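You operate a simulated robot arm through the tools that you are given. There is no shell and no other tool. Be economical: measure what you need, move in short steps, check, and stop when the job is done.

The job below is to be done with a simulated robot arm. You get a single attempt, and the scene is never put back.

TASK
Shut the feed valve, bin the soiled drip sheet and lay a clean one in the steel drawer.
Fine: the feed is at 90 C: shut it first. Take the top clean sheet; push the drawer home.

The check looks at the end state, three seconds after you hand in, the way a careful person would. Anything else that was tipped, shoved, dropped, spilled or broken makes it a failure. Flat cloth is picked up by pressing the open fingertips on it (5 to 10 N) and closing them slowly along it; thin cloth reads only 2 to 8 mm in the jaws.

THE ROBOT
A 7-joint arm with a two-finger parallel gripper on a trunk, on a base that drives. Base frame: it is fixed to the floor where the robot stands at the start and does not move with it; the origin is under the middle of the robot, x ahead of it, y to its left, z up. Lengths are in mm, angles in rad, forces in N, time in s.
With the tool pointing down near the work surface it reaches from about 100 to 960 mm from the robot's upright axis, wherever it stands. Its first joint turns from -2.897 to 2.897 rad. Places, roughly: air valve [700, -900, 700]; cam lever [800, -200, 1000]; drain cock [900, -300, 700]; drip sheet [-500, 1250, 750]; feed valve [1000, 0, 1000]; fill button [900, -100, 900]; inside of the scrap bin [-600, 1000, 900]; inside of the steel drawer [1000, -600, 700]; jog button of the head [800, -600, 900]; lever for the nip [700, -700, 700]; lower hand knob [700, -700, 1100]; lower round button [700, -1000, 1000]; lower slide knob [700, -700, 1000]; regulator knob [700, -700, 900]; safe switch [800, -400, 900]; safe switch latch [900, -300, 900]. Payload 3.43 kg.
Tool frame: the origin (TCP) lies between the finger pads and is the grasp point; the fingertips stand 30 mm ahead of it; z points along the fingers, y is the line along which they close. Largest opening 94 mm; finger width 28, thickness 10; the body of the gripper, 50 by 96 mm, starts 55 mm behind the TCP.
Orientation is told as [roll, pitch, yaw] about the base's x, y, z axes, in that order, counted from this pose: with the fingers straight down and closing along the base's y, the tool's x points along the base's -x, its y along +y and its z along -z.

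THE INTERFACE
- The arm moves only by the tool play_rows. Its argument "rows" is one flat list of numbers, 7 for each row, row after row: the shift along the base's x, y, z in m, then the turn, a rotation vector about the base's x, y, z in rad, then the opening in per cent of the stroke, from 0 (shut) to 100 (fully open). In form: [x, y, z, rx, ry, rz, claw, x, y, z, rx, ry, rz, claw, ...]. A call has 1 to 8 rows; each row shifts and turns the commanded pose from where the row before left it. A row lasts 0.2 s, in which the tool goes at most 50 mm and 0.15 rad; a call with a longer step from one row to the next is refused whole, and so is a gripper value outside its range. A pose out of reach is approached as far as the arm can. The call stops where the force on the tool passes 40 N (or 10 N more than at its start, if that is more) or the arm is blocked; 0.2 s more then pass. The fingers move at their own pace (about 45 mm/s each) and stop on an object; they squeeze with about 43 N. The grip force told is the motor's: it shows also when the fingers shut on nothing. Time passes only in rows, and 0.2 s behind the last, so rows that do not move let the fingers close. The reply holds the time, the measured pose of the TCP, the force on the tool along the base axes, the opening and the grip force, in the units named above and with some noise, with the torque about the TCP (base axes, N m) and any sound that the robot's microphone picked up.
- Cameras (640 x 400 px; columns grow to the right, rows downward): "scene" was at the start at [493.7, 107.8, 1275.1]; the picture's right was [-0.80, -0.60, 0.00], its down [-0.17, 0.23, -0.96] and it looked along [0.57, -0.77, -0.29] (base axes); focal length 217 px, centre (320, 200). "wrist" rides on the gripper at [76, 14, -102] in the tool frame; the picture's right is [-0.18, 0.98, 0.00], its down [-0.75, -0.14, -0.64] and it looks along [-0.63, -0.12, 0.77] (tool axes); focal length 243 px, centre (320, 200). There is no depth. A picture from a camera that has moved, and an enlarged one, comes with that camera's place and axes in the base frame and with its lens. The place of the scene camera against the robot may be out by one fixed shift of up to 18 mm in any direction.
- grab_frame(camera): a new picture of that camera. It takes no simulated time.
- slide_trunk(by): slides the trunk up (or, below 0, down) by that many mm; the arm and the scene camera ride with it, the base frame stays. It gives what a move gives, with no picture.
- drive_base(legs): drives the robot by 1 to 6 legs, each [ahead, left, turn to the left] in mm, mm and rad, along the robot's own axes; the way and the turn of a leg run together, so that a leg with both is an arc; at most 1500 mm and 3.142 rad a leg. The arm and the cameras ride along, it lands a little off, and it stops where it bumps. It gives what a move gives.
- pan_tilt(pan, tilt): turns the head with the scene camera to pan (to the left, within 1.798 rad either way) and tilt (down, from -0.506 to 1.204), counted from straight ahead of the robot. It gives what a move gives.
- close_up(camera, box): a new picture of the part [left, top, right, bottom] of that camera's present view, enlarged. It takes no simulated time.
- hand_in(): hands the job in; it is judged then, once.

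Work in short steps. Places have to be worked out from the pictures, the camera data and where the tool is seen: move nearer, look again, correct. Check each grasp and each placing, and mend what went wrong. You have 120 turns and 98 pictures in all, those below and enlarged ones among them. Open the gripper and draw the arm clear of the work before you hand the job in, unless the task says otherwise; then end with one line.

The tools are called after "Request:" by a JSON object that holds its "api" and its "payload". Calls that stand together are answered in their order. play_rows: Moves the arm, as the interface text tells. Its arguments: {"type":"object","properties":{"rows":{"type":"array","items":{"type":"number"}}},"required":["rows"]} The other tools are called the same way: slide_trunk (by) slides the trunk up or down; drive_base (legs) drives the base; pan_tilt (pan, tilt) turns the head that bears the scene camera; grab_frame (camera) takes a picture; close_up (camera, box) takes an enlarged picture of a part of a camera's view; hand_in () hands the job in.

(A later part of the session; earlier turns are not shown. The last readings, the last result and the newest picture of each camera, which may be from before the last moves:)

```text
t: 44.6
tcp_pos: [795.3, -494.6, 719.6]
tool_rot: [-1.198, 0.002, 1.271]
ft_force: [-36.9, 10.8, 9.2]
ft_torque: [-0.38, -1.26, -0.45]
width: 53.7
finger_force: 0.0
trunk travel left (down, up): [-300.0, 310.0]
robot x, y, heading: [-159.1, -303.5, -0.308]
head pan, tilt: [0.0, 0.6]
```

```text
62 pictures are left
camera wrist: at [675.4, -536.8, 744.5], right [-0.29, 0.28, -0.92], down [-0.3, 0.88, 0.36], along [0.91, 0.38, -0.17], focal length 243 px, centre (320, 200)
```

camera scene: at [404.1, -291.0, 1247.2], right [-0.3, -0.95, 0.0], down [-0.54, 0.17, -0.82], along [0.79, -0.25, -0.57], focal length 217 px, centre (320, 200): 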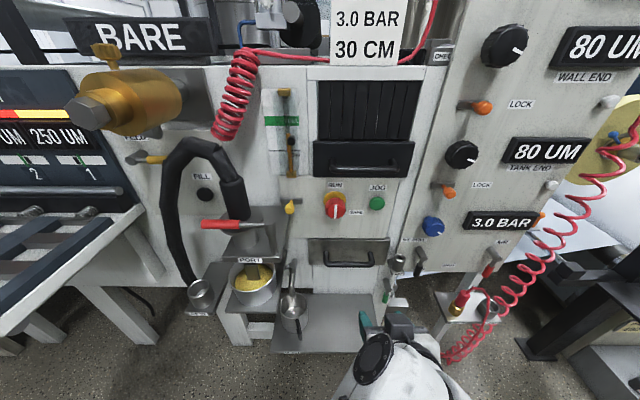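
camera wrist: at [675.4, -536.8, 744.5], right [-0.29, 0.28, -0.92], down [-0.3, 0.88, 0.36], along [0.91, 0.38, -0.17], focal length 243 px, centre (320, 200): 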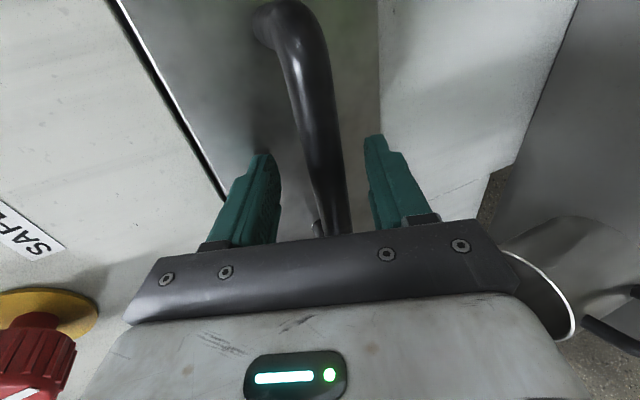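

The fingertips touched the drawer front with the bar between them. I'll back off a few mm and close on the bar.

Request:
{"api": "play_rows", "payload": {"rows": [-0.007, 0.002, 0.002, 0, 0, 0, 60, 0, 0, 0, 0, 0, 0, 30, 0, 0, 0, 0, 0, 0, 0, 0, 0, 0, 0, 0, 0, 0, 0, 0, 0, 0, 0, 0, 0, 0, 0, 0, 0, 0, 0, 0]}}

Request:
{"api": "grab_frame", "payload": {"camera": "wrist"}}

```text
t: 46.0
tcp_pos: [789.7, -492.2, 716.0]
tool_rot: [-1.186, 0.002, 1.271]
ft_force: [-18.3, 6.1, -25.9]
ft_torque: [0.85, -0.25, -0.04]
width: 21.8
finger_force: 45.1
trunk travel left (down, up): [-300.0, 310.0]
robot x, y, heading: [-156.8, -305.1, -0.297]
head pan, tilt: [0.0, 0.6]
```

```text
61 pictures are left
camera wrist: at [669.4, -535.3, 742.5], right [-0.3, 0.28, -0.91], down [-0.29, 0.88, 0.37], along [0.91, 0.38, -0.18], focal length 243 px, centre (320, 200)
```

wrist: 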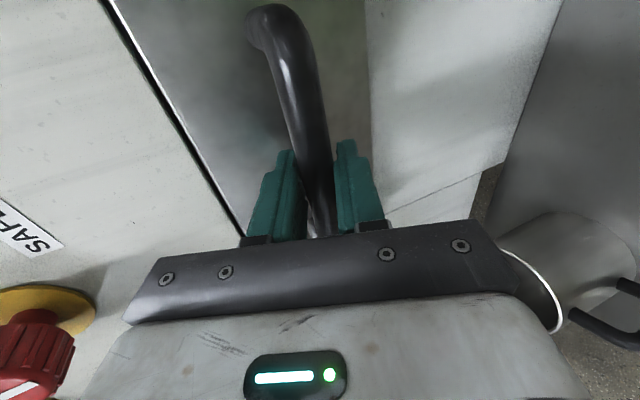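

The bar is gripped (22 mm). I'll ease the vertical load and pull the drawer out along the panel normal.

Request:
{"api": "play_rows", "payload": {"rows": [-0.005, 0.0015, -0.003, 0, 0, 0, 0, -0.019, 0.006, 0, 0, 0, 0, 0, -0.019, 0.006, 0, 0, 0, 0, 0, -0.019, 0.006, 0, 0, 0, 0, 0, -0.019, 0.006, 0, 0, 0, 0, 0]}}

Request:
{"api": "grab_frame", "payload": {"camera": "scene"}}

```text
t: 47.2
tcp_pos: [708.9, -465.8, 717.8]
tool_rot: [-1.199, 0.0, 1.273]
ft_force: [3.3, 0.4, 4.7]
ft_torque: [0.81, -0.34, -0.12]
width: 18.0
finger_force: 45.3
trunk travel left (down, up): [-300.0, 310.0]
robot x, y, heading: [-157.8, -306.4, -0.3]
head pan, tilt: [0.0, 0.6]
```

```text
60 pictures are left
camera scene: at [404.1, -290.8, 1247.4], right [-0.3, -0.95, 0.0], down [-0.54, 0.17, -0.82], along [0.79, -0.25, -0.57], focal length 217 px, centre (320, 200)
```

scene: 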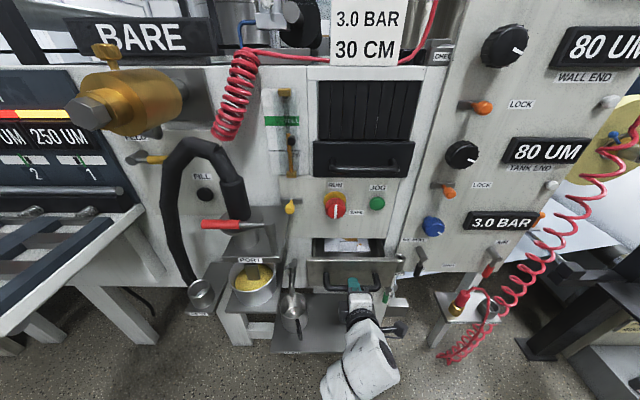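

The drawer is opening and a sheet shows inside. I'll pull further.

Request:
{"api": "play_rows", "payload": {"rows": [-0.024, 0.0074, 0, 0, 0, 0, 0, -0.024, 0.0074, 0, 0, 0, 0, 0, -0.024, 0.0074, 0, 0, 0, 0, 0, -0.024, 0.0074, 0, 0, 0, 0, 0, -0.024, 0.0074, 0, 0, 0, 0, 0]}}

Request:
{"api": "grab_frame", "payload": {"camera": "scene"}}

```text
t: 48.4
tcp_pos: [588.6, -427.8, 718.6]
tool_rot: [-1.198, -0.002, 1.276]
ft_force: [8.0, 16.9, 13.7]
ft_torque: [0.87, -0.43, -0.21]
width: 18.0
finger_force: 45.0
trunk travel left (down, up): [-300.0, 310.0]
robot x, y, heading: [-159.1, -304.7, -0.302]
head pan, tilt: [0.0, 0.6]
```

```text
59 pictures are left
camera scene: at [404.0, -289.9, 1247.3], right [-0.3, -0.95, 0.0], down [-0.54, 0.17, -0.83], along [0.79, -0.25, -0.56], focal length 217 px, centre (320, 200)
```

scene: 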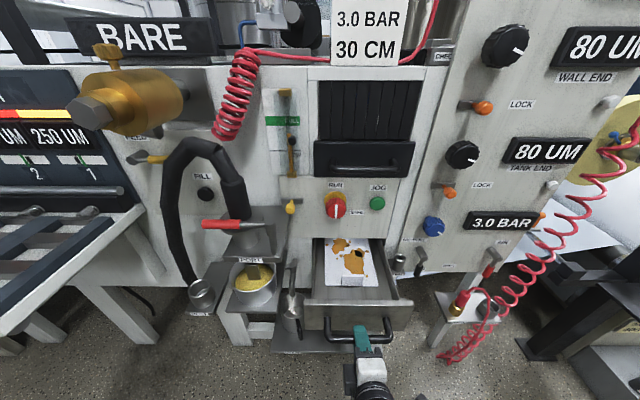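

The soiled sheet is visible. I'll pull a little more to see whether the drawer still travels.

Request:
{"api": "play_rows", "payload": {"rows": [-0.019, 0.008, 0, 0, 0, 0, 0, -0.019, 0.008, -0.001, 0, 0, 0, 0, -0.019, 0.006, 0, 0, 0, 0, 0]}}

Request:
{"api": "close_up", "payload": {"camera": "scene", "box": [260, 210, 460, 370]}}

```text
t: 49.2
tcp_pos: [531.0, -409.9, 718.8]
tool_rot: [-1.2, 0.001, 1.269]
ft_force: [4.8, 6.6, 23.2]
ft_torque: [0.96, -0.57, 0.03]
width: 17.7
finger_force: 44.6
trunk travel left (down, up): [-300.0, 310.0]
robot x, y, heading: [-157.5, -308.2, -0.302]
head pan, tilt: [0.0, 0.6]
```

```text
2.50 times, centred on (360, 290) of scene
camera zoom: at [403.6, -291.1, 1247.6], right [-0.3, -0.95, 0.0], down [-0.54, 0.17, -0.83], along [0.79, -0.25, -0.56], focal length 544 px, centre (220, -25)
```

zoom: 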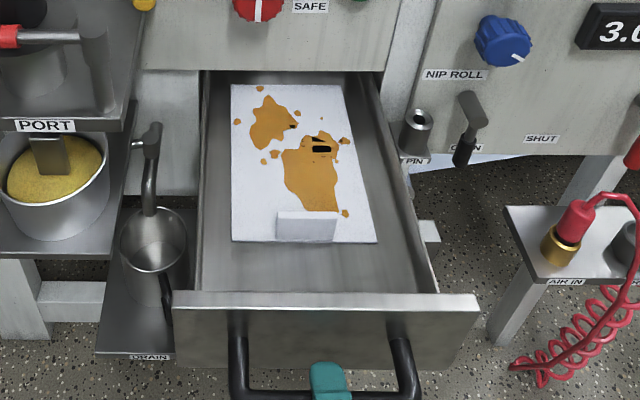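

The soiled sheet has an upright tab at its front edge, which is ideal to grip. I'll release the handle, back off, rise, and turn the tool straight down with the fingers closing along the drawer axis.

Request:
{"api": "play_rows", "payload": {"rows": [0, 0, 0, 0, 0, 0, 60, 0, 0, 0, 0, 0, 0, 60, 0, 0, 0, 0, 0, 0, 60, -0.026, 0.008, 0.011, 0, 0, 0, 60, -0.026, 0.008, 0.011, 0, 0, 0, 60, 0, 0, 0.045, 0, 0, 0, 60, 0, 0, 0.045, 0, 0, 0, 60, 0, 0, 0.045, 0, 0, 0, 60]}}

Request:
{"api": "play_rows", "payload": {"rows": [0, 0, 0.03, 0.0394, 0.1273, 0, 60, 0, 0, 0.03, 0.0394, 0.1273, 0, 60, 0.02, -0.006, 0.01, 0.0394, 0.1273, 0, 60, 0.02, -0.006, 0, 0.0394, 0.1273, 0, 60, 0.02, -0.006, 0, 0.0394, 0.1273, 0, 60, 0.02, -0.006, 0, 0.0394, 0.1273, 0, 60, 0.02, -0.006, 0, 0.0394, 0.1273, 0, 60, 0.02, -0.006, 0, 0.0394, 0.1273, 0, 60]}}

Request:
{"api": "play_rows", "payload": {"rows": [0.02, -0.006, 0, 0.0394, 0.1273, 0, 60, 0.02, -0.006, 0, 0, 0, 0, 60]}}

Request:
{"api": "grab_frame", "payload": {"camera": "wrist"}}

Request:
{"api": "grab_frame", "payload": {"camera": "scene"}}

```text
t: 51.0
tcp_pos: [479.8, -392.6, 862.1]
tool_rot: [-1.194, 0.002, 1.27]
ft_force: [-0.5, -0.6, 0.8]
ft_torque: [0.01, -0.01, -0.05]
width: 56.5
finger_force: 0.0
out of reach, approached as far as the arm can: row 8
trunk travel left (down, up): [-300.0, 310.0]
robot x, y, heading: [-156.5, -307.2, -0.306]
head pan, tilt: [0.0, 0.6]
```

```text
t: 52.8
tcp_pos: [526.8, -411.8, 792.5]
tool_rot: [-0.23, 0.109, 1.337]
ft_force: [-0.4, -5.6, -0.8]
ft_torque: [0.46, 0.02, 0.11]
width: 56.4
finger_force: 0.0
out of reach, approached as far as the arm can: row 1, 2, 3, 5, 6
trunk travel left (down, up): [-300.0, 310.0]
robot x, y, heading: [-155.5, -307.3, -0.301]
head pan, tilt: [0.0, 0.6]
```

```text
t: 53.4
tcp_pos: [566.7, -424.3, 794.6]
tool_rot: [-0.1, 0.101, 1.345]
ft_force: [-2.4, 2.9, 0.2]
ft_torque: [0.09, 0.07, 0.1]
width: 55.0
finger_force: 0.1
trunk travel left (down, up): [-300.0, 310.0]
robot x, y, heading: [-159.3, -306.2, -0.304]
head pan, tilt: [0.0, 0.6]
```

```text
57 pictures are left
camera wrist: at [527.5, -482.5, 901.6], right [-0.91, 0.39, -0.12], down [0.26, 0.78, 0.57], along [0.31, 0.49, -0.81], focal length 243 px, centre (320, 200)
```

wrist: 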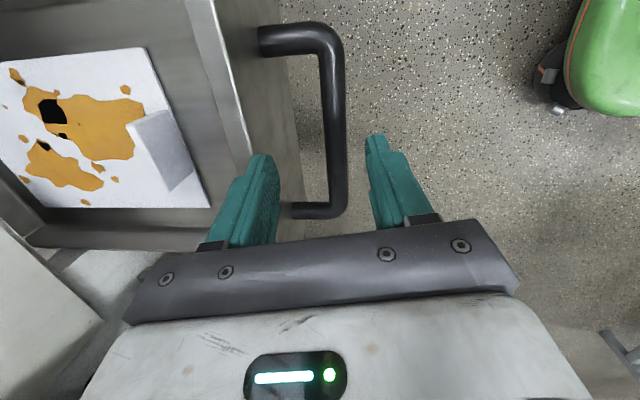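

```text
56 pictures are left
camera scene: at [404.1, -290.7, 1247.1], right [-0.3, -0.95, 0.0], down [-0.54, 0.17, -0.83], along [0.79, -0.25, -0.56], focal length 217 px, centre (320, 200)
```

scene: 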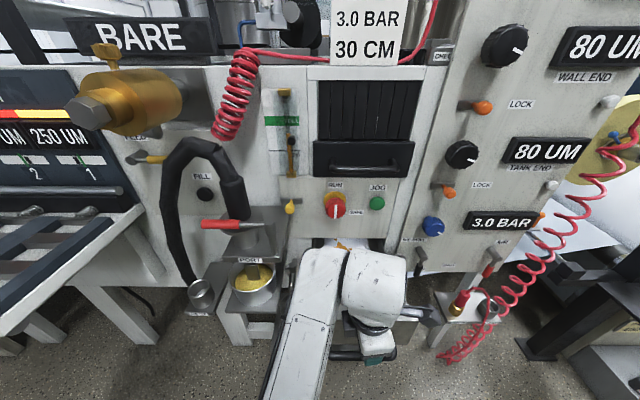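

The tab is near [700, -462, 715]. I'll rise and move over it while correcting the small tilt, then look again.

Request:
{"api": "play_rows", "payload": {"rows": [0.01, -0.003, 0.03, 0, 0, 0, 60, 0.02, -0.006, 0.03, 0, 0, 0, 60, 0.025, -0.008, 0.01, 0.04, 0.03, 0, 60, 0.025, -0.008, 0, 0.04, 0.03, 0, 60, 0.025, -0.008, 0, 0.02, 0.03, 0, 60, 0.02, -0.006, 0, 0, 0, 0, 60, 0, 0, 0, 0, 0, 0, 60]}}

Request:
{"api": "grab_frame", "payload": {"camera": "wrist"}}

```text
t: 55.0
tcp_pos: [689.4, -462.8, 861.6]
tool_rot: [0.011, 0.024, 1.351]
ft_force: [-0.7, 0.1, 0.1]
ft_torque: [0.0, 0.0, -0.03]
width: 56.8
finger_force: 0.1
trunk travel left (down, up): [-300.0, 310.0]
robot x, y, heading: [-155.9, -305.8, -0.303]
head pan, tilt: [0.0, 0.6]
```

```text
55 pictures are left
camera wrist: at [660.5, -531.9, 968.2], right [-0.92, 0.4, 0.01], down [0.31, 0.72, 0.62], along [0.24, 0.57, -0.78], focal length 243 px, centre (320, 200)
```

wrist: 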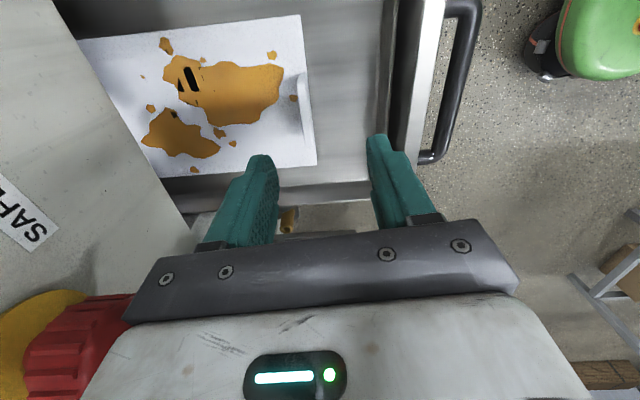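

The tab is at about [708, -463], standing on a sheet at z≈700. I'll align the yaw, shift over it and descend so the tips stop a few mm above the sheet.

Request:
{"api": "play_rows", "payload": {"rows": [0.01, 0, -0.02, 0, -0.02, -0.04, 45, 0.009, 0, -0.02, 0, 0, -0.04, 45, 0, 0, -0.025, 0, 0, 0, 45, 0, 0, -0.025, 0, 0, 0, 45]}}

Request:
{"api": "grab_frame", "payload": {"camera": "wrist"}}

```text
t: 56.0
tcp_pos: [709.6, -462.8, 773.0]
tool_rot: [-0.01, 0.02, 1.268]
ft_force: [-0.1, 1.3, 0.0]
ft_torque: [-0.04, 0.01, 0.01]
width: 42.4
finger_force: 0.0
trunk travel left (down, up): [-300.0, 310.0]
robot x, y, heading: [-154.8, -308.1, -0.305]
head pan, tilt: [0.0, 0.6]
```

```text
54 pictures are left
camera wrist: at [671.6, -529.0, 877.8], right [-0.88, 0.47, -0.01], down [0.36, 0.69, 0.63], along [0.3, 0.55, -0.78], focal length 243 px, centre (320, 200)
```

wrist: 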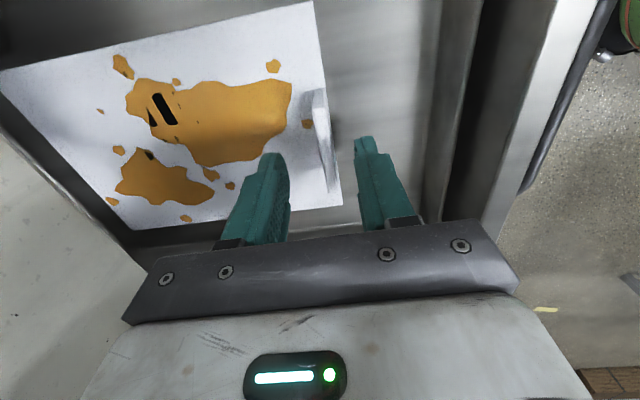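

The tab is centred between the fingers. I'll descend to about 6 mm above the sheet and close slowly.

Request:
{"api": "play_rows", "payload": {"rows": [0, 0, -0.018, 0, 0, 0, 45, 0, 0, -0.016, 0, 0, 0, 45, 0, 0, 0, 0, 0, 0, 30, 0, 0, 0, 0, 0, 0, 15, 0, 0, 0, 0, 0, 0, 0, 0, 0, 0, 0, 0, 0, 0, 0, 0, 0, 0, 0, 0, 0]}}

Request:
{"api": "grab_frame", "payload": {"camera": "wrist"}}

```text
t: 57.6
tcp_pos: [709.1, -462.0, 738.6]
tool_rot: [-0.009, 0.019, 1.269]
ft_force: [0.2, -0.5, -0.1]
ft_torque: [0.04, 0.05, 0.0]
width: 11.7
finger_force: 43.6
trunk travel left (down, up): [-300.0, 310.0]
robot x, y, heading: [-154.2, -312.6, -0.302]
head pan, tilt: [0.0, 0.6]
```

```text
53 pictures are left
camera wrist: at [671.6, -528.3, 842.9], right [-0.88, 0.47, -0.01], down [0.36, 0.69, 0.63], along [0.3, 0.55, -0.78], focal length 243 px, centre (320, 200)
```

wrist: 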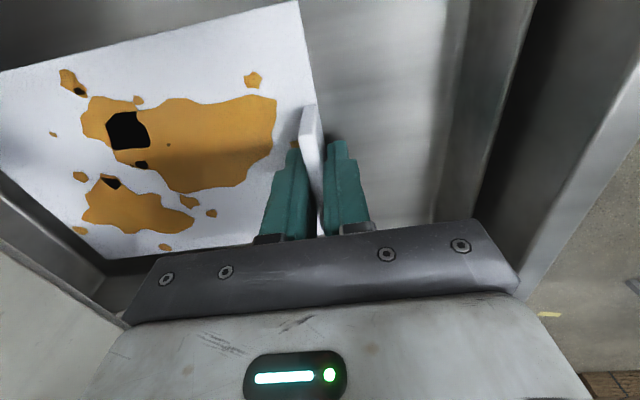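

The tab is held. The sheet's back end is still under the panel, so I'll lift 30 mm, draw it back toward me, and then raise it.

Request:
{"api": "play_rows", "payload": {"rows": [0, 0, 0.01, 0, 0, 0, 0, 0, 0, 0.015, 0, 0, 0, 0, -0.01, 0.003, 0.005, 0, 0, 0, 0, -0.02, 0.006, 0, 0, 0, 0, 0, -0.02, 0.006, 0, 0, 0, 0, 0, -0.02, 0.006, 0, 0, 0, 0, 0, -0.01, 0.003, 0.002, 0, 0, 0, 0]}}

Request:
{"api": "grab_frame", "payload": {"camera": "wrist"}}

Request:
{"api": "grab_frame", "payload": {"camera": "scene"}}

```text
t: 59.2
tcp_pos: [627.0, -439.3, 770.8]
tool_rot: [-0.007, 0.02, 1.268]
ft_force: [0.4, -0.4, -1.4]
ft_torque: [0.0, 0.05, -0.02]
width: 11.3
finger_force: 43.2
trunk travel left (down, up): [-300.0, 310.0]
robot x, y, heading: [-154.4, -307.8, -0.303]
head pan, tilt: [0.0, 0.6]
```

```text
52 pictures are left
camera wrist: at [589.8, -504.5, 874.8], right [-0.88, 0.47, -0.01], down [0.36, 0.69, 0.63], along [0.3, 0.55, -0.78], focal length 243 px, centre (320, 200)
```

wrist: 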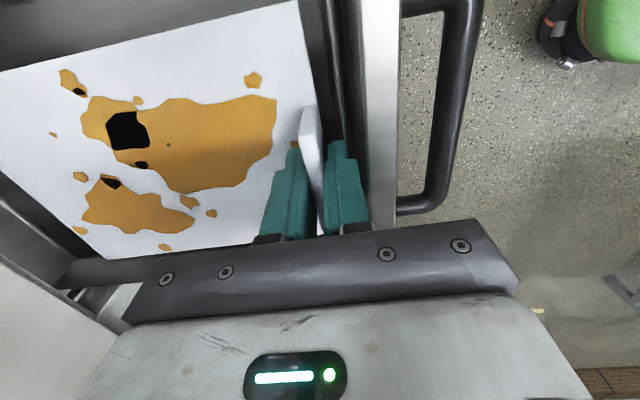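

```text
51 pictures are left
camera scene: at [404.2, -291.0, 1247.2], right [-0.3, -0.95, 0.0], down [-0.54, 0.17, -0.82], along [0.79, -0.25, -0.57], focal length 217 px, centre (320, 200)
```

scene: 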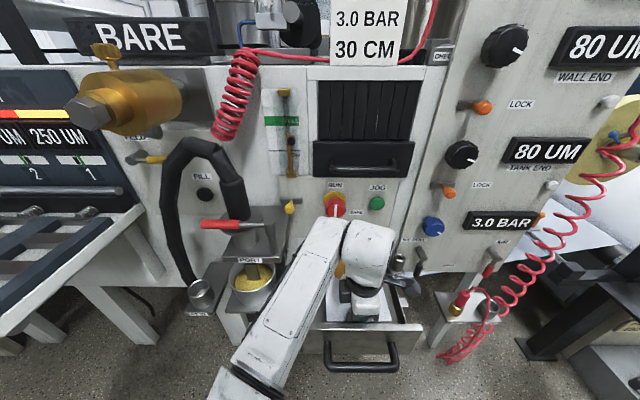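

The sheet is rigid and still held. I'll lift a bit over the drawer front, draw back, then reverse the base before raising, to stay clear of the RUN knob.

Request:
{"api": "play_rows", "payload": {"rows": [0, 0, 0.02, 0, 0, 0, 0, 0, 0, 0.02, 0, 0, 0, 0, -0.02, 0.006, 0.005, 0, 0, 0, 0, -0.02, 0.006, 0.005, 0, 0, 0, 0, -0.02, 0.006, 0.005, 0, 0, 0, 0]}}

Request:
{"api": "drive_base", "payload": {"legs": [[-350, 0, 0]]}}

Request:
{"api": "slide_trunk", "payload": {"by": 250}}

Request:
{"api": "pan_tilt", "payload": {"pan": 1.2, "tilt": 0.5}}

Request:
{"api": "grab_frame", "payload": {"camera": "scene"}}

```text
t: 60.4
tcp_pos: [569.6, -420.3, 825.8]
tool_rot: [-0.009, 0.018, 1.269]
ft_force: [-0.2, -0.3, -1.9]
ft_torque: [0.02, 0.08, -0.01]
width: 11.4
finger_force: 43.2
trunk travel left (down, up): [-300.0, 310.0]
robot x, y, heading: [-156.8, -304.7, -0.305]
head pan, tilt: [0.0, 0.6]
```

```text
t: 62.6
tcp_pos: [235.8, -312.5, 825.0]
tool_rot: [-0.009, 0.018, 1.274]
ft_force: [0.5, 0.9, -1.7]
ft_torque: [0.06, 0.09, -0.04]
width: 11.5
finger_force: 43.1
trunk travel left (down, up): [-300.0, 310.0]
robot x, y, heading: [-490.0, -203.0, -0.304]
head pan, tilt: [0.0, 0.6]
```

```text
t: 65.2
tcp_pos: [234.8, -312.5, 1075.1]
tool_rot: [-0.009, 0.02, 1.274]
ft_force: [0.0, 0.2, -0.3]
ft_torque: [0.0, 0.07, -0.03]
width: 11.6
finger_force: 43.1
trunk travel left (down, up): [-550.0, 60.0]
robot x, y, heading: [-490.4, -205.2, -0.302]
head pan, tilt: [0.0, 0.6]
```

```text
t: 66.6
tcp_pos: [234.5, -312.8, 1075.3]
tool_rot: [-0.009, 0.02, 1.274]
ft_force: [0.0, -0.1, -0.8]
ft_torque: [0.03, 0.05, 0.01]
width: 11.5
finger_force: 43.2
trunk travel left (down, up): [-550.0, 60.0]
robot x, y, heading: [-488.9, -202.1, -0.299]
head pan, tilt: [1.201, 0.499]
```

```text
50 pictures are left
camera scene: at [41.2, -87.2, 1506.2], right [0.78, -0.62, 0.0], down [-0.3, -0.38, -0.88], along [0.54, 0.69, -0.48], focal length 217 px, centre (320, 200)
```

scene: 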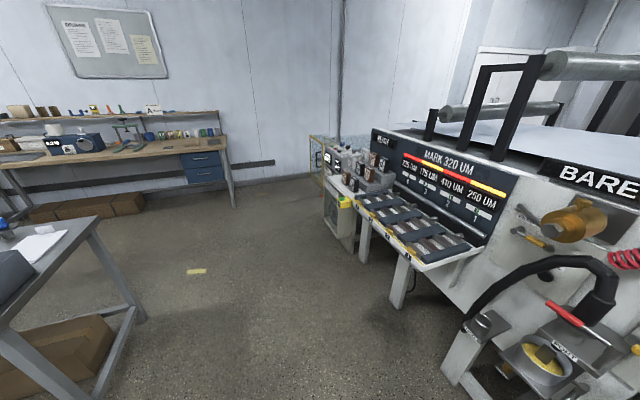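

The sheet is still held. The stack triangulates to about [-473, 1264, 875] and the bin to about [-640, 1043]. I'll raise the trunk fully, turn to face the bench's right side, and slide over a little short of it.

Request:
{"api": "slide_trunk", "payload": {"by": 55}}

Request:
{"api": "drive_base", "payload": {"legs": [[0, 0, 3.13], [-300, -1200, 0]]}}

Request:
{"api": "pan_tilt", "payload": {"pan": 0.0, "tilt": 0.7}}

Request:
{"api": "grab_frame", "payload": {"camera": "scene"}}

Request:
{"api": "grab_frame", "payload": {"camera": "wrist"}}

```text
t: 67.6
tcp_pos: [234.8, -313.8, 1130.4]
tool_rot: [-0.008, 0.02, 1.274]
ft_force: [0.6, 0.1, -0.6]
ft_torque: [0.03, 0.08, 0.01]
width: 11.4
finger_force: 43.2
trunk travel left (down, up): [-605.0, 5.0]
robot x, y, heading: [-487.2, -203.7, -0.299]
head pan, tilt: [1.201, 0.499]
```

```text
t: 81.1
tcp_pos: [-557.0, 972.7, 1130.4]
tool_rot: [-0.009, 0.018, -1.887]
ft_force: [-0.5, -0.5, -1.1]
ft_torque: [-0.03, -0.05, 0.01]
width: 11.5
finger_force: 43.1
trunk travel left (down, up): [-605.0, 5.0]
robot x, y, heading: [168.3, 847.3, 2.821]
head pan, tilt: [1.201, 0.499]
```

```text
t: 82.5
tcp_pos: [-556.5, 972.1, 1130.6]
tool_rot: [-0.008, 0.018, -1.886]
ft_force: [1.2, -0.3, -1.1]
ft_torque: [-0.04, -0.07, 0.02]
width: 11.3
finger_force: 43.0
trunk travel left (down, up): [-605.0, 5.0]
robot x, y, heading: [167.8, 850.4, 2.822]
head pan, tilt: [0.0, 0.7]
```

```text
49 pictures are left
camera scene: at [-398.1, 815.5, 1543.5], right [0.31, 0.95, 0.0], down [0.61, -0.2, -0.76], along [-0.73, 0.24, -0.64], focal length 217 px, centre (320, 200)
```

scene: 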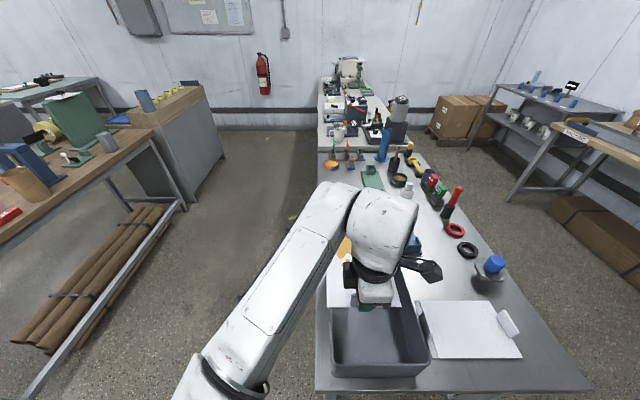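

```text
48 pictures are left
camera wrist: at [-520.3, 1038.0, 1235.1], right [0.88, -0.48, -0.01], down [-0.37, -0.69, 0.63], along [-0.31, -0.55, -0.78], focal length 243 px, centre (320, 200)
```

wrist: 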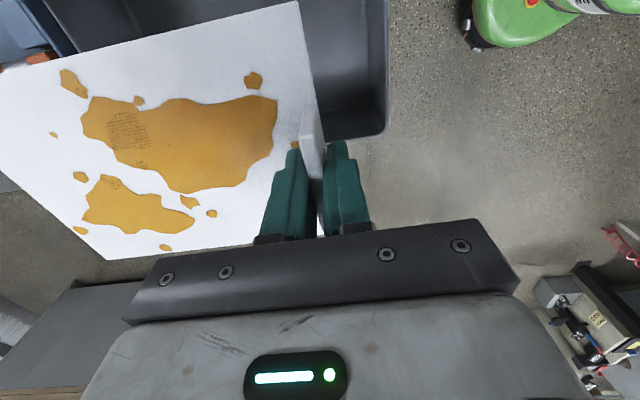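

The robot is positioned well. I estimate the bin interior at a 215×350 mm rectangle centred near a=805, l=943 in bench axes. I'll shift the sheet 60 mm in +y and lower part way, then check.

Request:
{"api": "play_rows", "payload": {"rows": [-0.002, 0.02, 0, 0, 0, 0, 0, -0.002, 0.02, 0, 0, 0, 0, 0, -0.003, 0.02, 0, 0, 0, 0, 0, 0, 0, -0.03, 0, 0, 0, 0, 0, 0, -0.03, 0, 0, 0, 0, 0, 0, -0.02, 0, 0, 0, 0]}}

Request:
{"api": "grab_frame", "payload": {"camera": "wrist"}}

Request:
{"api": "close_up", "payload": {"camera": "scene", "box": [280, 200, 560, 400]}}

```text
t: 83.9
tcp_pos: [-562.1, 1033.3, 1050.3]
tool_rot: [-0.007, 0.019, -1.886]
ft_force: [0.2, -0.4, -0.6]
ft_torque: [0.0, -0.01, -0.05]
width: 11.5
finger_force: 42.8
trunk travel left (down, up): [-605.0, 5.0]
robot x, y, heading: [165.2, 847.1, 2.824]
head pan, tilt: [0.0, 0.7]
```

```text
47 pictures are left
camera wrist: at [-526.7, 1098.9, 1154.4], right [0.88, -0.48, -0.01], down [-0.37, -0.69, 0.63], along [-0.31, -0.55, -0.78], focal length 243 px, centre (320, 200)
```

wrist: 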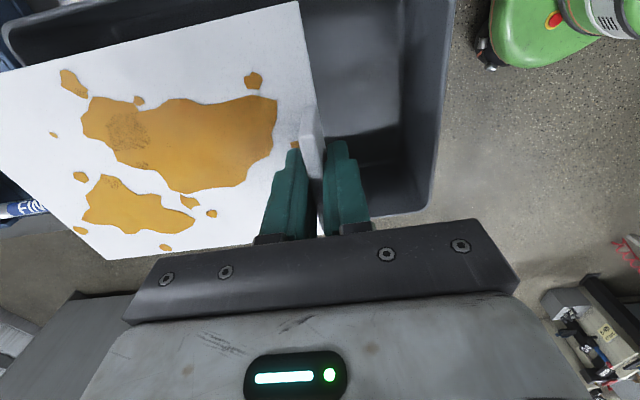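

```text
2.00 times, centred on (420, 300) of scene
camera zoom: at [-398.2, 815.6, 1543.5], right [0.31, 0.95, 0.0], down [0.61, -0.2, -0.76], along [-0.73, 0.24, -0.64], focal length 435 px, centre (120, 0)
```

zoom: 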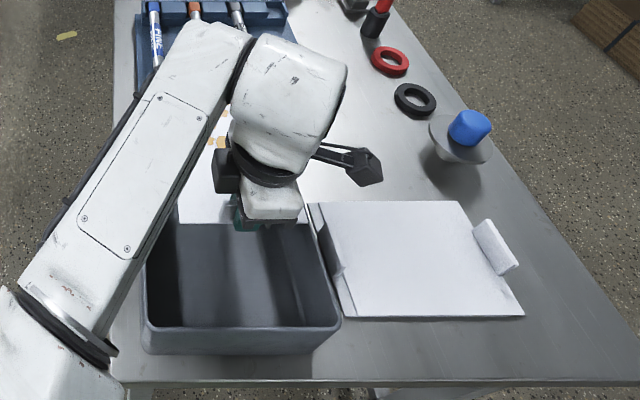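

The rim is at z≈970 and the sheet is about 230 mm long, so its far end may overhang the bin. I'll shift back 50 mm toward me along the bin and look.

Request:
{"api": "play_rows", "payload": {"rows": [0.016, -0.005, 0, 0, 0, 0, 0, 0.016, -0.005, 0, 0, 0, 0, 0, 0.015, -0.005, -0.01, 0, 0, 0, 0, 0, 0, -0.01, 0, 0, 0, 0]}}

Request:
{"api": "grab_frame", "payload": {"camera": "wrist"}}

Request:
{"api": "pan_tilt", "payload": {"pan": -0.4, "tilt": 0.9}}

Request:
{"api": "grab_frame", "payload": {"camera": "scene"}}

```text
t: 84.9
tcp_pos: [-515.6, 1018.3, 1029.1]
tool_rot: [-0.008, 0.02, -1.885]
ft_force: [-0.6, -0.7, -1.1]
ft_torque: [0.01, -0.05, -0.02]
width: 11.4
finger_force: 43.6
trunk travel left (down, up): [-605.0, 5.0]
robot x, y, heading: [169.3, 851.7, 2.821]
head pan, tilt: [0.0, 0.7]
```

```text
45 pictures are left
camera wrist: at [-479.6, 1083.1, 1134.2], right [0.88, -0.48, -0.01], down [-0.37, -0.69, 0.63], along [-0.31, -0.55, -0.78], focal length 243 px, centre (320, 200)
```

wrist: 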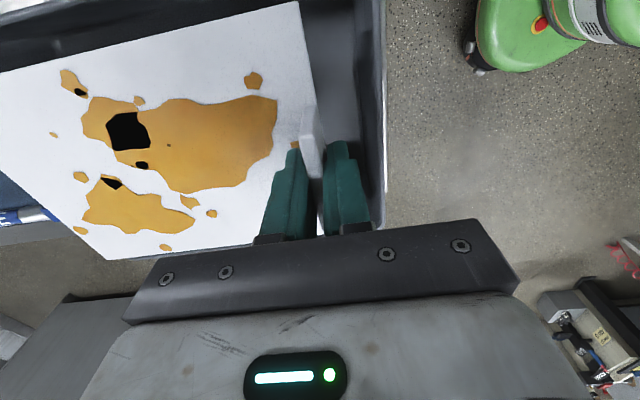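

```text
t: 85.8
tcp_pos: [-515.8, 1016.7, 1029.5]
tool_rot: [-0.01, 0.021, -1.887]
ft_force: [0.2, 0.0, -1.1]
ft_torque: [-0.03, -0.05, -0.02]
width: 11.6
finger_force: 43.1
trunk travel left (down, up): [-605.0, 5.0]
robot x, y, heading: [166.6, 846.3, 2.823]
head pan, tilt: [-0.4, 0.901]
```

```text
44 pictures are left
camera scene: at [-374.3, 838.7, 1527.4], right [0.66, 0.75, 0.0], down [0.59, -0.51, -0.62], along [-0.47, 0.41, -0.78], focal length 217 px, centre (320, 200)
```

scene: 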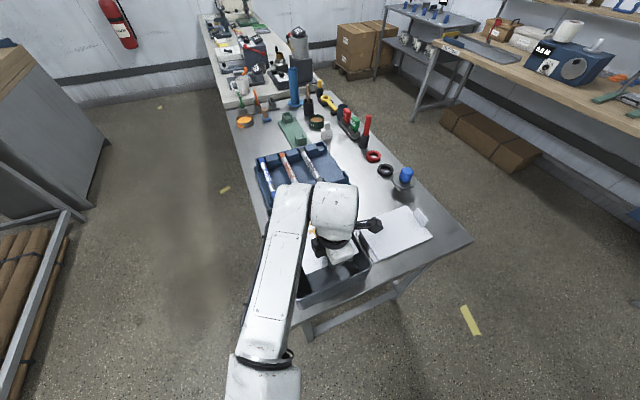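

By my estimate the far wall is near l≈1050 and the sheet now ends near 1027, with the fingers inside the front wall. I'll lower gently, watching the force.

Request:
{"api": "play_rows", "payload": {"rows": [0, 0, -0.015, 0, 0, 0, 0, 0, 0, -0.015, 0, 0, 0, 0, 0, 0, -0.015, 0, 0, 0, 0, 0, 0, -0.015, 0, 0, 0, 0, 0, 0, -0.01, 0, 0, 0, 0]}}

Request:
{"api": "grab_frame", "payload": {"camera": "wrist"}}

Request:
{"api": "close_up", "payload": {"camera": "scene", "box": [250, 180, 450, 320]}}

```text
t: 87.0
tcp_pos: [-517.3, 1017.8, 959.9]
tool_rot: [-0.009, 0.02, -1.886]
ft_force: [0.2, 0.4, -1.1]
ft_torque: [-0.04, -0.04, -0.01]
width: 11.8
finger_force: 42.8
trunk travel left (down, up): [-605.0, 5.0]
robot x, y, heading: [169.4, 846.2, 2.824]
head pan, tilt: [-0.4, 0.901]
```

```text
43 pictures are left
camera wrist: at [-480.3, 1083.5, 1064.2], right [0.88, -0.48, -0.01], down [-0.37, -0.69, 0.63], along [-0.31, -0.55, -0.78], focal length 243 px, centre (320, 200)
```

wrist: 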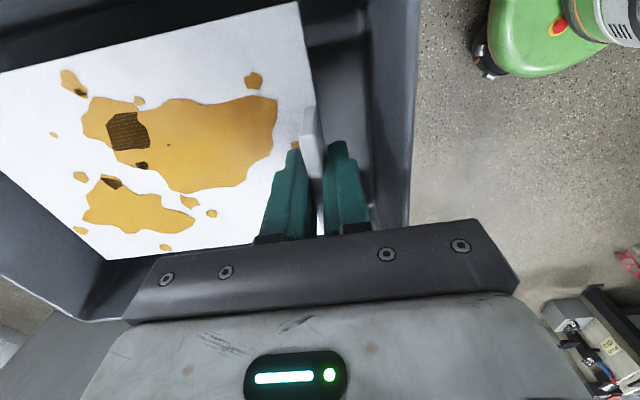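

```text
2.86 times, centred on (350, 250) of scene
camera zoom: at [-374.3, 838.7, 1527.4], right [0.66, 0.75, 0.0], down [0.59, -0.51, -0.62], along [-0.47, 0.41, -0.78], focal length 621 px, centre (234, 57)
```

zoom: 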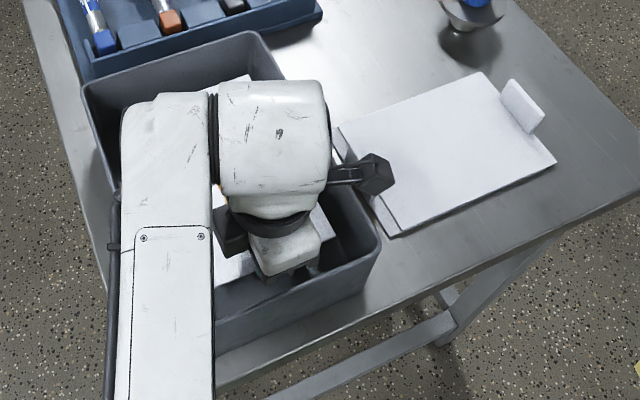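

The sheet is inside the bin with clearance all around. I'll lower toward the floor and release.

Request:
{"api": "play_rows", "payload": {"rows": [0, 0, -0.015, 0, 0, 0, 0, 0, 0, -0.015, 0, 0, 0, 0, 0, 0, -0.01, 0, 0, 0, 0, 0, 0, 0, 0, 0, 0, 0]}}

Request:
{"api": "play_rows", "payload": {"rows": [0, 0, 0, 0, 0, 0, 15, 0, 0, 0, 0, 0, 0, 25, 0, 0, 0, 0, 0, 0, 30, 0, 0, 0, 0, 0, 0, 30]}}

Request:
{"api": "grab_frame", "payload": {"camera": "wrist"}}

```text
t: 88.0
tcp_pos: [-516.1, 1017.7, 921.2]
tool_rot: [-0.008, 0.02, -1.887]
ft_force: [-0.6, 0.7, -0.6]
ft_torque: [-0.03, -0.09, 0.0]
width: 11.6
finger_force: 42.7
trunk travel left (down, up): [-605.0, 5.0]
robot x, y, heading: [166.9, 844.8, 2.829]
head pan, tilt: [-0.4, 0.901]
```

```text
t: 89.0
tcp_pos: [-517.0, 1017.3, 921.4]
tool_rot: [-0.009, 0.018, -1.886]
ft_force: [-0.4, 0.0, 0.3]
ft_torque: [0.05, 0.03, -0.02]
width: 28.3
finger_force: 0.1
trunk travel left (down, up): [-605.0, 5.0]
robot x, y, heading: [166.5, 848.8, 2.821]
head pan, tilt: [-0.4, 0.901]
```

```text
41 pictures are left
camera wrist: at [-480.4, 1083.4, 1025.8], right [0.88, -0.48, -0.01], down [-0.37, -0.69, 0.63], along [-0.31, -0.55, -0.78], focal length 243 px, centre (320, 200)
```

wrist: 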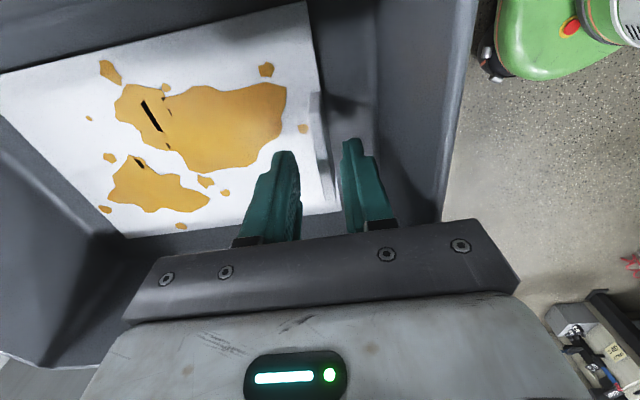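

The soiled sheet lies flat in the bin. I'll rise straight out, then turn the tool 90° and move over the clean stack's tab for a look.

Request:
{"api": "play_rows", "payload": {"rows": [0, 0, 0.03, 0, 0, 0, 30, 0, 0, 0.04, 0, 0, 0, 30, 0, 0, 0.04, 0, 0, 0, 30, 0, 0, 0.04, 0, 0, 0, 50, 0, 0.02, 0, 0, 0, -0.143, 50, 0, 0.02, 0, 0, 0, -0.143, 50, 0, 0.02, 0, 0, 0, -0.143, 50, 0, 0.02, 0, 0, 0, -0.143, 50]}}

Request:
{"api": "play_rows", "payload": {"rows": [0.005, 0.025, 0, 0, 0, -0.143, 50, 0.005, 0.025, 0, 0, 0, -0.143, 50, 0.005, 0.025, 0, 0, 0, -0.143, 50, 0.005, 0.025, 0, 0, 0, -0.143, 50, 0.005, 0.025, 0, 0, 0, -0.143, 50, 0.005, 0.025, 0, 0, 0, -0.143, 50, 0, 0.02, 0, 0, 0, -0.141, 50]}}

Request:
{"api": "grab_frame", "payload": {"camera": "wrist"}}

Request:
{"api": "close_up", "payload": {"camera": "scene", "box": [250, 160, 490, 320]}}

```text
t: 90.8
tcp_pos: [-515.8, 1096.8, 1069.8]
tool_rot: [-0.008, 0.02, -2.459]
ft_force: [0.8, -0.2, 1.4]
ft_torque: [0.04, 0.01, 0.0]
width: 47.1
finger_force: 0.1
trunk travel left (down, up): [-605.0, 5.0]
robot x, y, heading: [166.8, 848.7, 2.826]
head pan, tilt: [-0.4, 0.901]
```

```text
t: 92.4
tcp_pos: [-486.5, 1268.5, 1070.2]
tool_rot: [-0.009, 0.019, 2.824]
ft_force: [-0.3, 0.2, 0.5]
ft_torque: [0.06, -0.02, -0.01]
width: 47.2
finger_force: 0.0
trunk travel left (down, up): [-605.0, 5.0]
robot x, y, heading: [169.0, 849.9, 2.824]
head pan, tilt: [-0.4, 0.901]
```

```text
40 pictures are left
camera wrist: at [-422.6, 1230.1, 1175.5], right [-0.48, -0.88, -0.01], down [-0.69, 0.37, 0.63], along [-0.55, 0.31, -0.78], focal length 243 px, centre (320, 200)
```

wrist: 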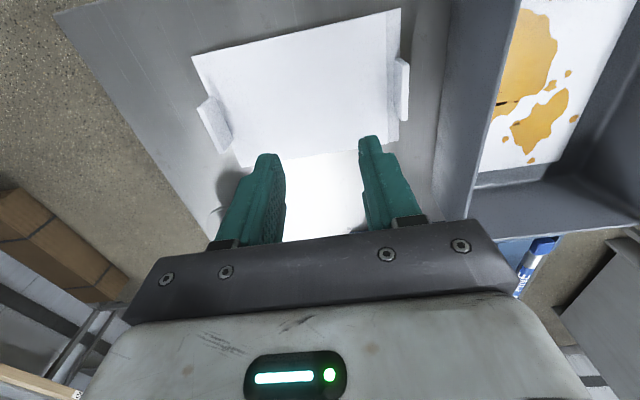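

```text
2.50 times, centred on (370, 240) of scene
camera zoom: at [-374.3, 838.7, 1527.4], right [0.66, 0.75, 0.0], down [0.59, -0.51, -0.62], along [-0.47, 0.41, -0.78], focal length 544 px, centre (195, 100)
```

zoom: 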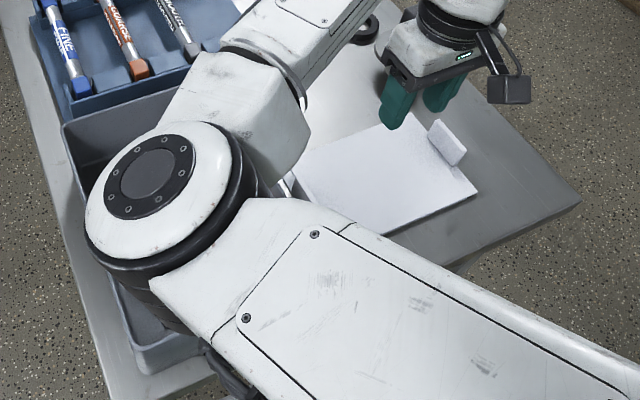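

There are two tabs: one at the far (+a) end, and one at the bin end on what seems to be a lower, offset sheet. I'll zoom to determine which belongs to the top sheet.

Request:
{"api": "close_up", "payload": {"camera": "wrist", "box": [340, 0, 460, 160]}}

Request:
{"api": "close_up", "payload": {"camera": "wrist", "box": [170, 30, 290, 190]}}

```text
2.50 times, centred on (400, 80) of wrist
camera zoom: at [-422.6, 1230.1, 1175.5], right [-0.48, -0.88, -0.01], down [-0.69, 0.37, 0.63], along [-0.55, 0.31, -0.78], focal length 606 px, centre (120, 500)
```

zoom: 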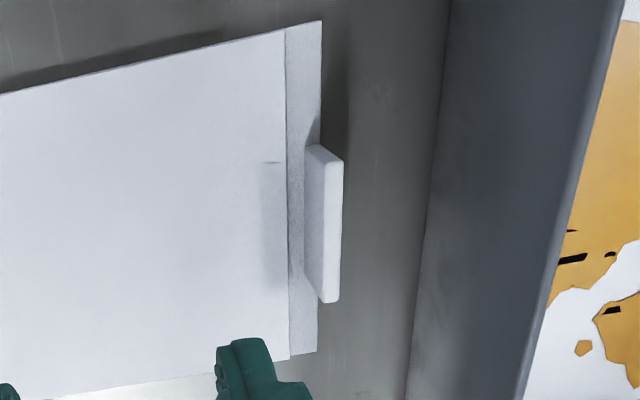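

```text
2.50 times, centred on (230, 110) of wrist
camera zoom: at [-422.6, 1230.1, 1175.5], right [-0.48, -0.88, -0.01], down [-0.69, 0.37, 0.63], along [-0.55, 0.31, -0.78], focal length 606 px, centre (545, 425)
```

zoom: 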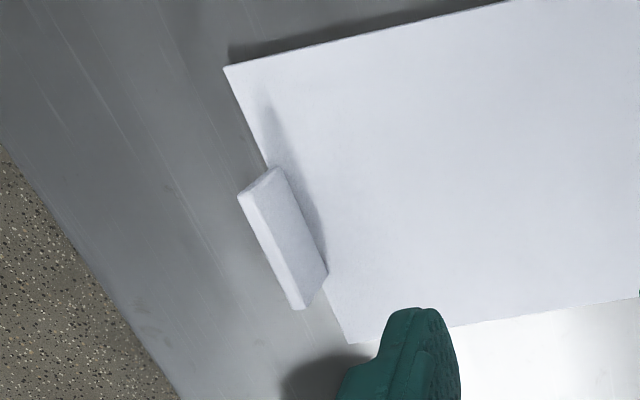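

The right-hand tab belongs to the lower sheet (its strip shows) and the far tab to the top sheet. I'll move above the far tab, near [-462, 1394].

Request:
{"api": "play_rows", "payload": {"rows": [0.004, 0.021, 0, 0, 0, 0, 50, 0.004, 0.021, 0, 0, 0, 0, 50, 0.004, 0.021, 0, 0, 0, 0, 50, 0.004, 0.021, -0.02, 0, 0, 0, 50, 0.004, 0.021, -0.02, 0, 0, 0, 50, 0.004, 0.021, -0.02, 0, 0, 0, 50, 0, 0, 0, 0, 0, 0, 50]}}

Request:
{"api": "grab_frame", "payload": {"camera": "wrist"}}

```text
t: 94.0
tcp_pos: [-468.2, 1330.6, 1026.1]
tool_rot: [-0.007, 0.021, 2.827]
ft_force: [-0.1, 0.9, 0.2]
ft_torque: [-0.01, -0.01, -0.02]
width: 47.1
finger_force: 0.1
out of reach, approached as far as the arm can: row 4, 5, 6
trunk travel left (down, up): [-605.0, 5.0]
robot x, y, heading: [168.7, 849.0, 2.826]
head pan, tilt: [-0.4, 0.901]
```

```text
36 pictures are left
camera wrist: at [-403.4, 1294.1, 1129.9], right [-0.48, -0.88, -0.01], down [-0.69, 0.37, 0.63], along [-0.55, 0.31, -0.78], focal length 243 px, centre (320, 200)
```

wrist: 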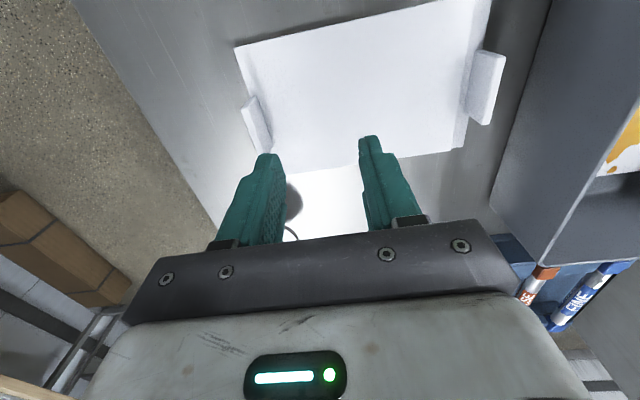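

The tab triangulates to [-455, 1398, 893]. The arm is at its reach limit, so I'll shift the base right 69 mm and lower with the trunk instead.

Request:
{"api": "drive_base", "payload": {"legs": [[9, -69, 0]]}}

Request:
{"api": "slide_trunk", "payload": {"by": -70}}

Request:
{"api": "grab_frame", "payload": {"camera": "wrist"}}

```text
t: 95.0
tcp_pos: [-453.7, 1400.6, 1024.8]
tool_rot: [-0.009, 0.018, 2.825]
ft_force: [0.8, 0.4, -0.5]
ft_torque: [-0.04, 0.03, 0.0]
width: 46.9
finger_force: 0.1
trunk travel left (down, up): [-605.0, 5.0]
robot x, y, heading: [179.7, 917.5, 2.821]
head pan, tilt: [-0.4, 0.901]
```

```text
t: 96.1
tcp_pos: [-455.0, 1400.5, 956.3]
tool_rot: [-0.009, 0.021, 2.826]
ft_force: [-0.5, -0.2, 0.1]
ft_torque: [-0.01, -0.02, 0.01]
width: 47.1
finger_force: 0.1
trunk travel left (down, up): [-535.0, 75.0]
robot x, y, heading: [181.0, 918.2, 2.823]
head pan, tilt: [-0.4, 0.901]
```

```text
35 pictures are left
camera wrist: at [-389.9, 1363.2, 1060.1], right [-0.48, -0.88, -0.01], down [-0.69, 0.37, 0.63], along [-0.55, 0.31, -0.78], focal length 243 px, centre (320, 200)
```

wrist: 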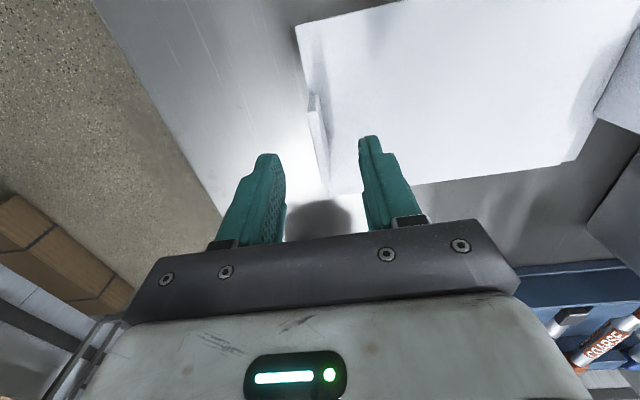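

This matches the view I had just before the earlier grasp, so the sheet should be about 73 mm below the TCP. I'll descend 34 mm and close.

Request:
{"api": "play_rows", "payload": {"rows": [0, 0.001, -0.012, 0, 0, 0, 45, 0, 0, -0.012, 0, 0, 0, 45, 0, 0, -0.01, 0, 0, 0, 45, 0, 0, 0, 0, 0, 0, 30, 0, 0, 0, 0, 0, 0, 15, 0, 0, 0, 0, 0, 0, 0, 0, 0, 0, 0, 0, 0, 0, 0, 0, 0, 0, 0, 0, 0]}}

Request:
{"api": "grab_frame", "payload": {"camera": "wrist"}}

```text
t: 97.9
tcp_pos: [-454.4, 1398.7, 921.7]
tool_rot: [-0.007, 0.019, 2.826]
ft_force: [0.3, 0.5, -0.7]
ft_torque: [-0.07, 0.0, -0.01]
width: 6.9
finger_force: 40.9
out of reach, approached as far as the arm can: row 3
trunk travel left (down, up): [-535.0, 75.0]
robot x, y, heading: [177.4, 920.1, 2.829]
head pan, tilt: [-0.4, 0.901]
```

```text
34 pictures are left
camera wrist: at [-390.8, 1361.2, 1024.6], right [-0.48, -0.88, -0.01], down [-0.69, 0.37, 0.63], along [-0.55, 0.31, -0.78], focal length 243 px, centre (320, 200)
```

wrist: 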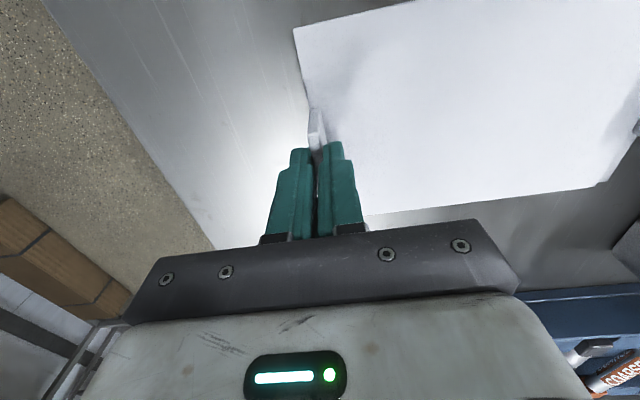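

The grip reads 6.9 mm and the sheet looks lower relative to the fingers than before, so I may only have the top of the tab. I'll open, lower 9 mm with the trunk, and re-close.

Request:
{"api": "play_rows", "payload": {"rows": [0, 0, 0, 0, 0, 0, 35, 0, 0, 0, 0, 0, 0, 35, 0, 0, 0, 0, 0, 0, 35]}}

Request:
{"api": "slide_trunk", "payload": {"by": -9}}

Request:
{"api": "play_rows", "payload": {"rows": [0, 0, 0, 0, 0, 0, 20, 0, 0, 0, 0, 0, 0, 10, 0, 0, 0, 0, 0, 0, 0, 0, 0, 0, 0, 0, 0, 0, 0, 0, 0, 0, 0, 0, 0]}}

Request:
{"api": "grab_frame", "payload": {"camera": "wrist"}}

```text
t: 98.7
tcp_pos: [-454.9, 1398.3, 919.5]
tool_rot: [-0.008, 0.019, 2.826]
ft_force: [0.8, 0.2, -0.3]
ft_torque: [-0.02, -0.02, -0.02]
width: 33.0
finger_force: 0.1
trunk travel left (down, up): [-535.0, 75.0]
robot x, y, heading: [179.8, 917.9, 2.826]
head pan, tilt: [-0.4, 0.901]
```

```text
t: 99.3
tcp_pos: [-455.1, 1399.8, 910.9]
tool_rot: [-0.007, 0.019, 2.825]
ft_force: [0.3, -0.3, -1.0]
ft_torque: [0.01, -0.02, 0.0]
width: 32.8
finger_force: 0.0
trunk travel left (down, up): [-526.0, 84.0]
robot x, y, heading: [182.4, 917.7, 2.823]
head pan, tilt: [-0.4, 0.901]
```

```text
t: 100.5
tcp_pos: [-454.8, 1399.1, 910.7]
tool_rot: [-0.008, 0.021, 2.824]
ft_force: [0.3, -0.2, 1.0]
ft_torque: [-0.26, 0.04, -0.04]
width: 7.1
finger_force: 41.3
trunk travel left (down, up): [-526.0, 84.0]
robot x, y, heading: [186.2, 914.6, 2.821]
head pan, tilt: [-0.4, 0.901]
```

```text
33 pictures are left
camera wrist: at [-390.8, 1361.3, 1015.7], right [-0.48, -0.88, -0.01], down [-0.69, 0.37, 0.63], along [-0.55, 0.31, -0.78], focal length 243 px, centre (320, 200)
```

wrist: 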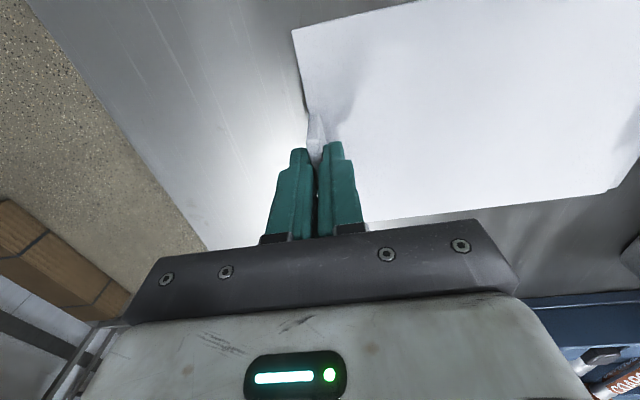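

It still reads 7 mm, so the clean tab is probably just thinner. I'll lift slowly 40 mm and check that only the top sheet follows.

Request:
{"api": "play_rows", "payload": {"rows": [0, 0, 0.008, 0, 0, 0, 0, 0, 0, 0.008, 0, 0, 0, 0, 0, 0, 0.012, 0, 0, 0, 0, 0, 0, 0.012, 0, 0, 0, 0]}}

Request:
{"api": "grab_frame", "payload": {"camera": "wrist"}}

Request:
{"api": "close_up", "payload": {"camera": "scene", "box": [250, 130, 490, 290]}}

```text
t: 101.5
tcp_pos: [-454.8, 1399.7, 951.0]
tool_rot: [-0.009, 0.019, 2.825]
ft_force: [0.2, 0.2, -0.5]
ft_torque: [0.09, -0.02, 0.02]
width: 7.1
finger_force: 40.9
trunk travel left (down, up): [-526.0, 84.0]
robot x, y, heading: [182.0, 914.9, 2.828]
head pan, tilt: [-0.4, 0.901]
```

```text
32 pictures are left
camera wrist: at [-390.2, 1361.8, 1055.6], right [-0.48, -0.88, -0.01], down [-0.69, 0.37, 0.63], along [-0.55, 0.31, -0.78], focal length 243 px, centre (320, 200)
```

wrist: 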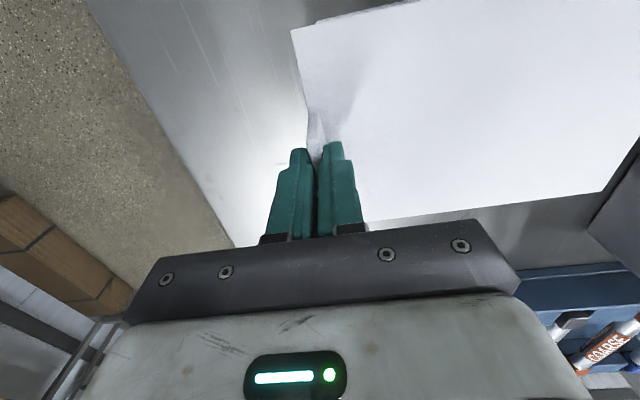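

```text
2.50 times, centred on (370, 210) of scene
camera zoom: at [-361.4, 907.9, 1448.3], right [0.66, 0.75, 0.0], down [0.59, -0.52, -0.62], along [-0.47, 0.41, -0.78], focal length 544 px, centre (195, 175)
```

zoom: 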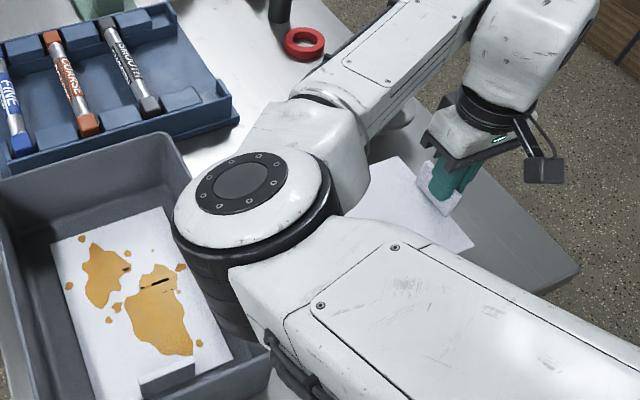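

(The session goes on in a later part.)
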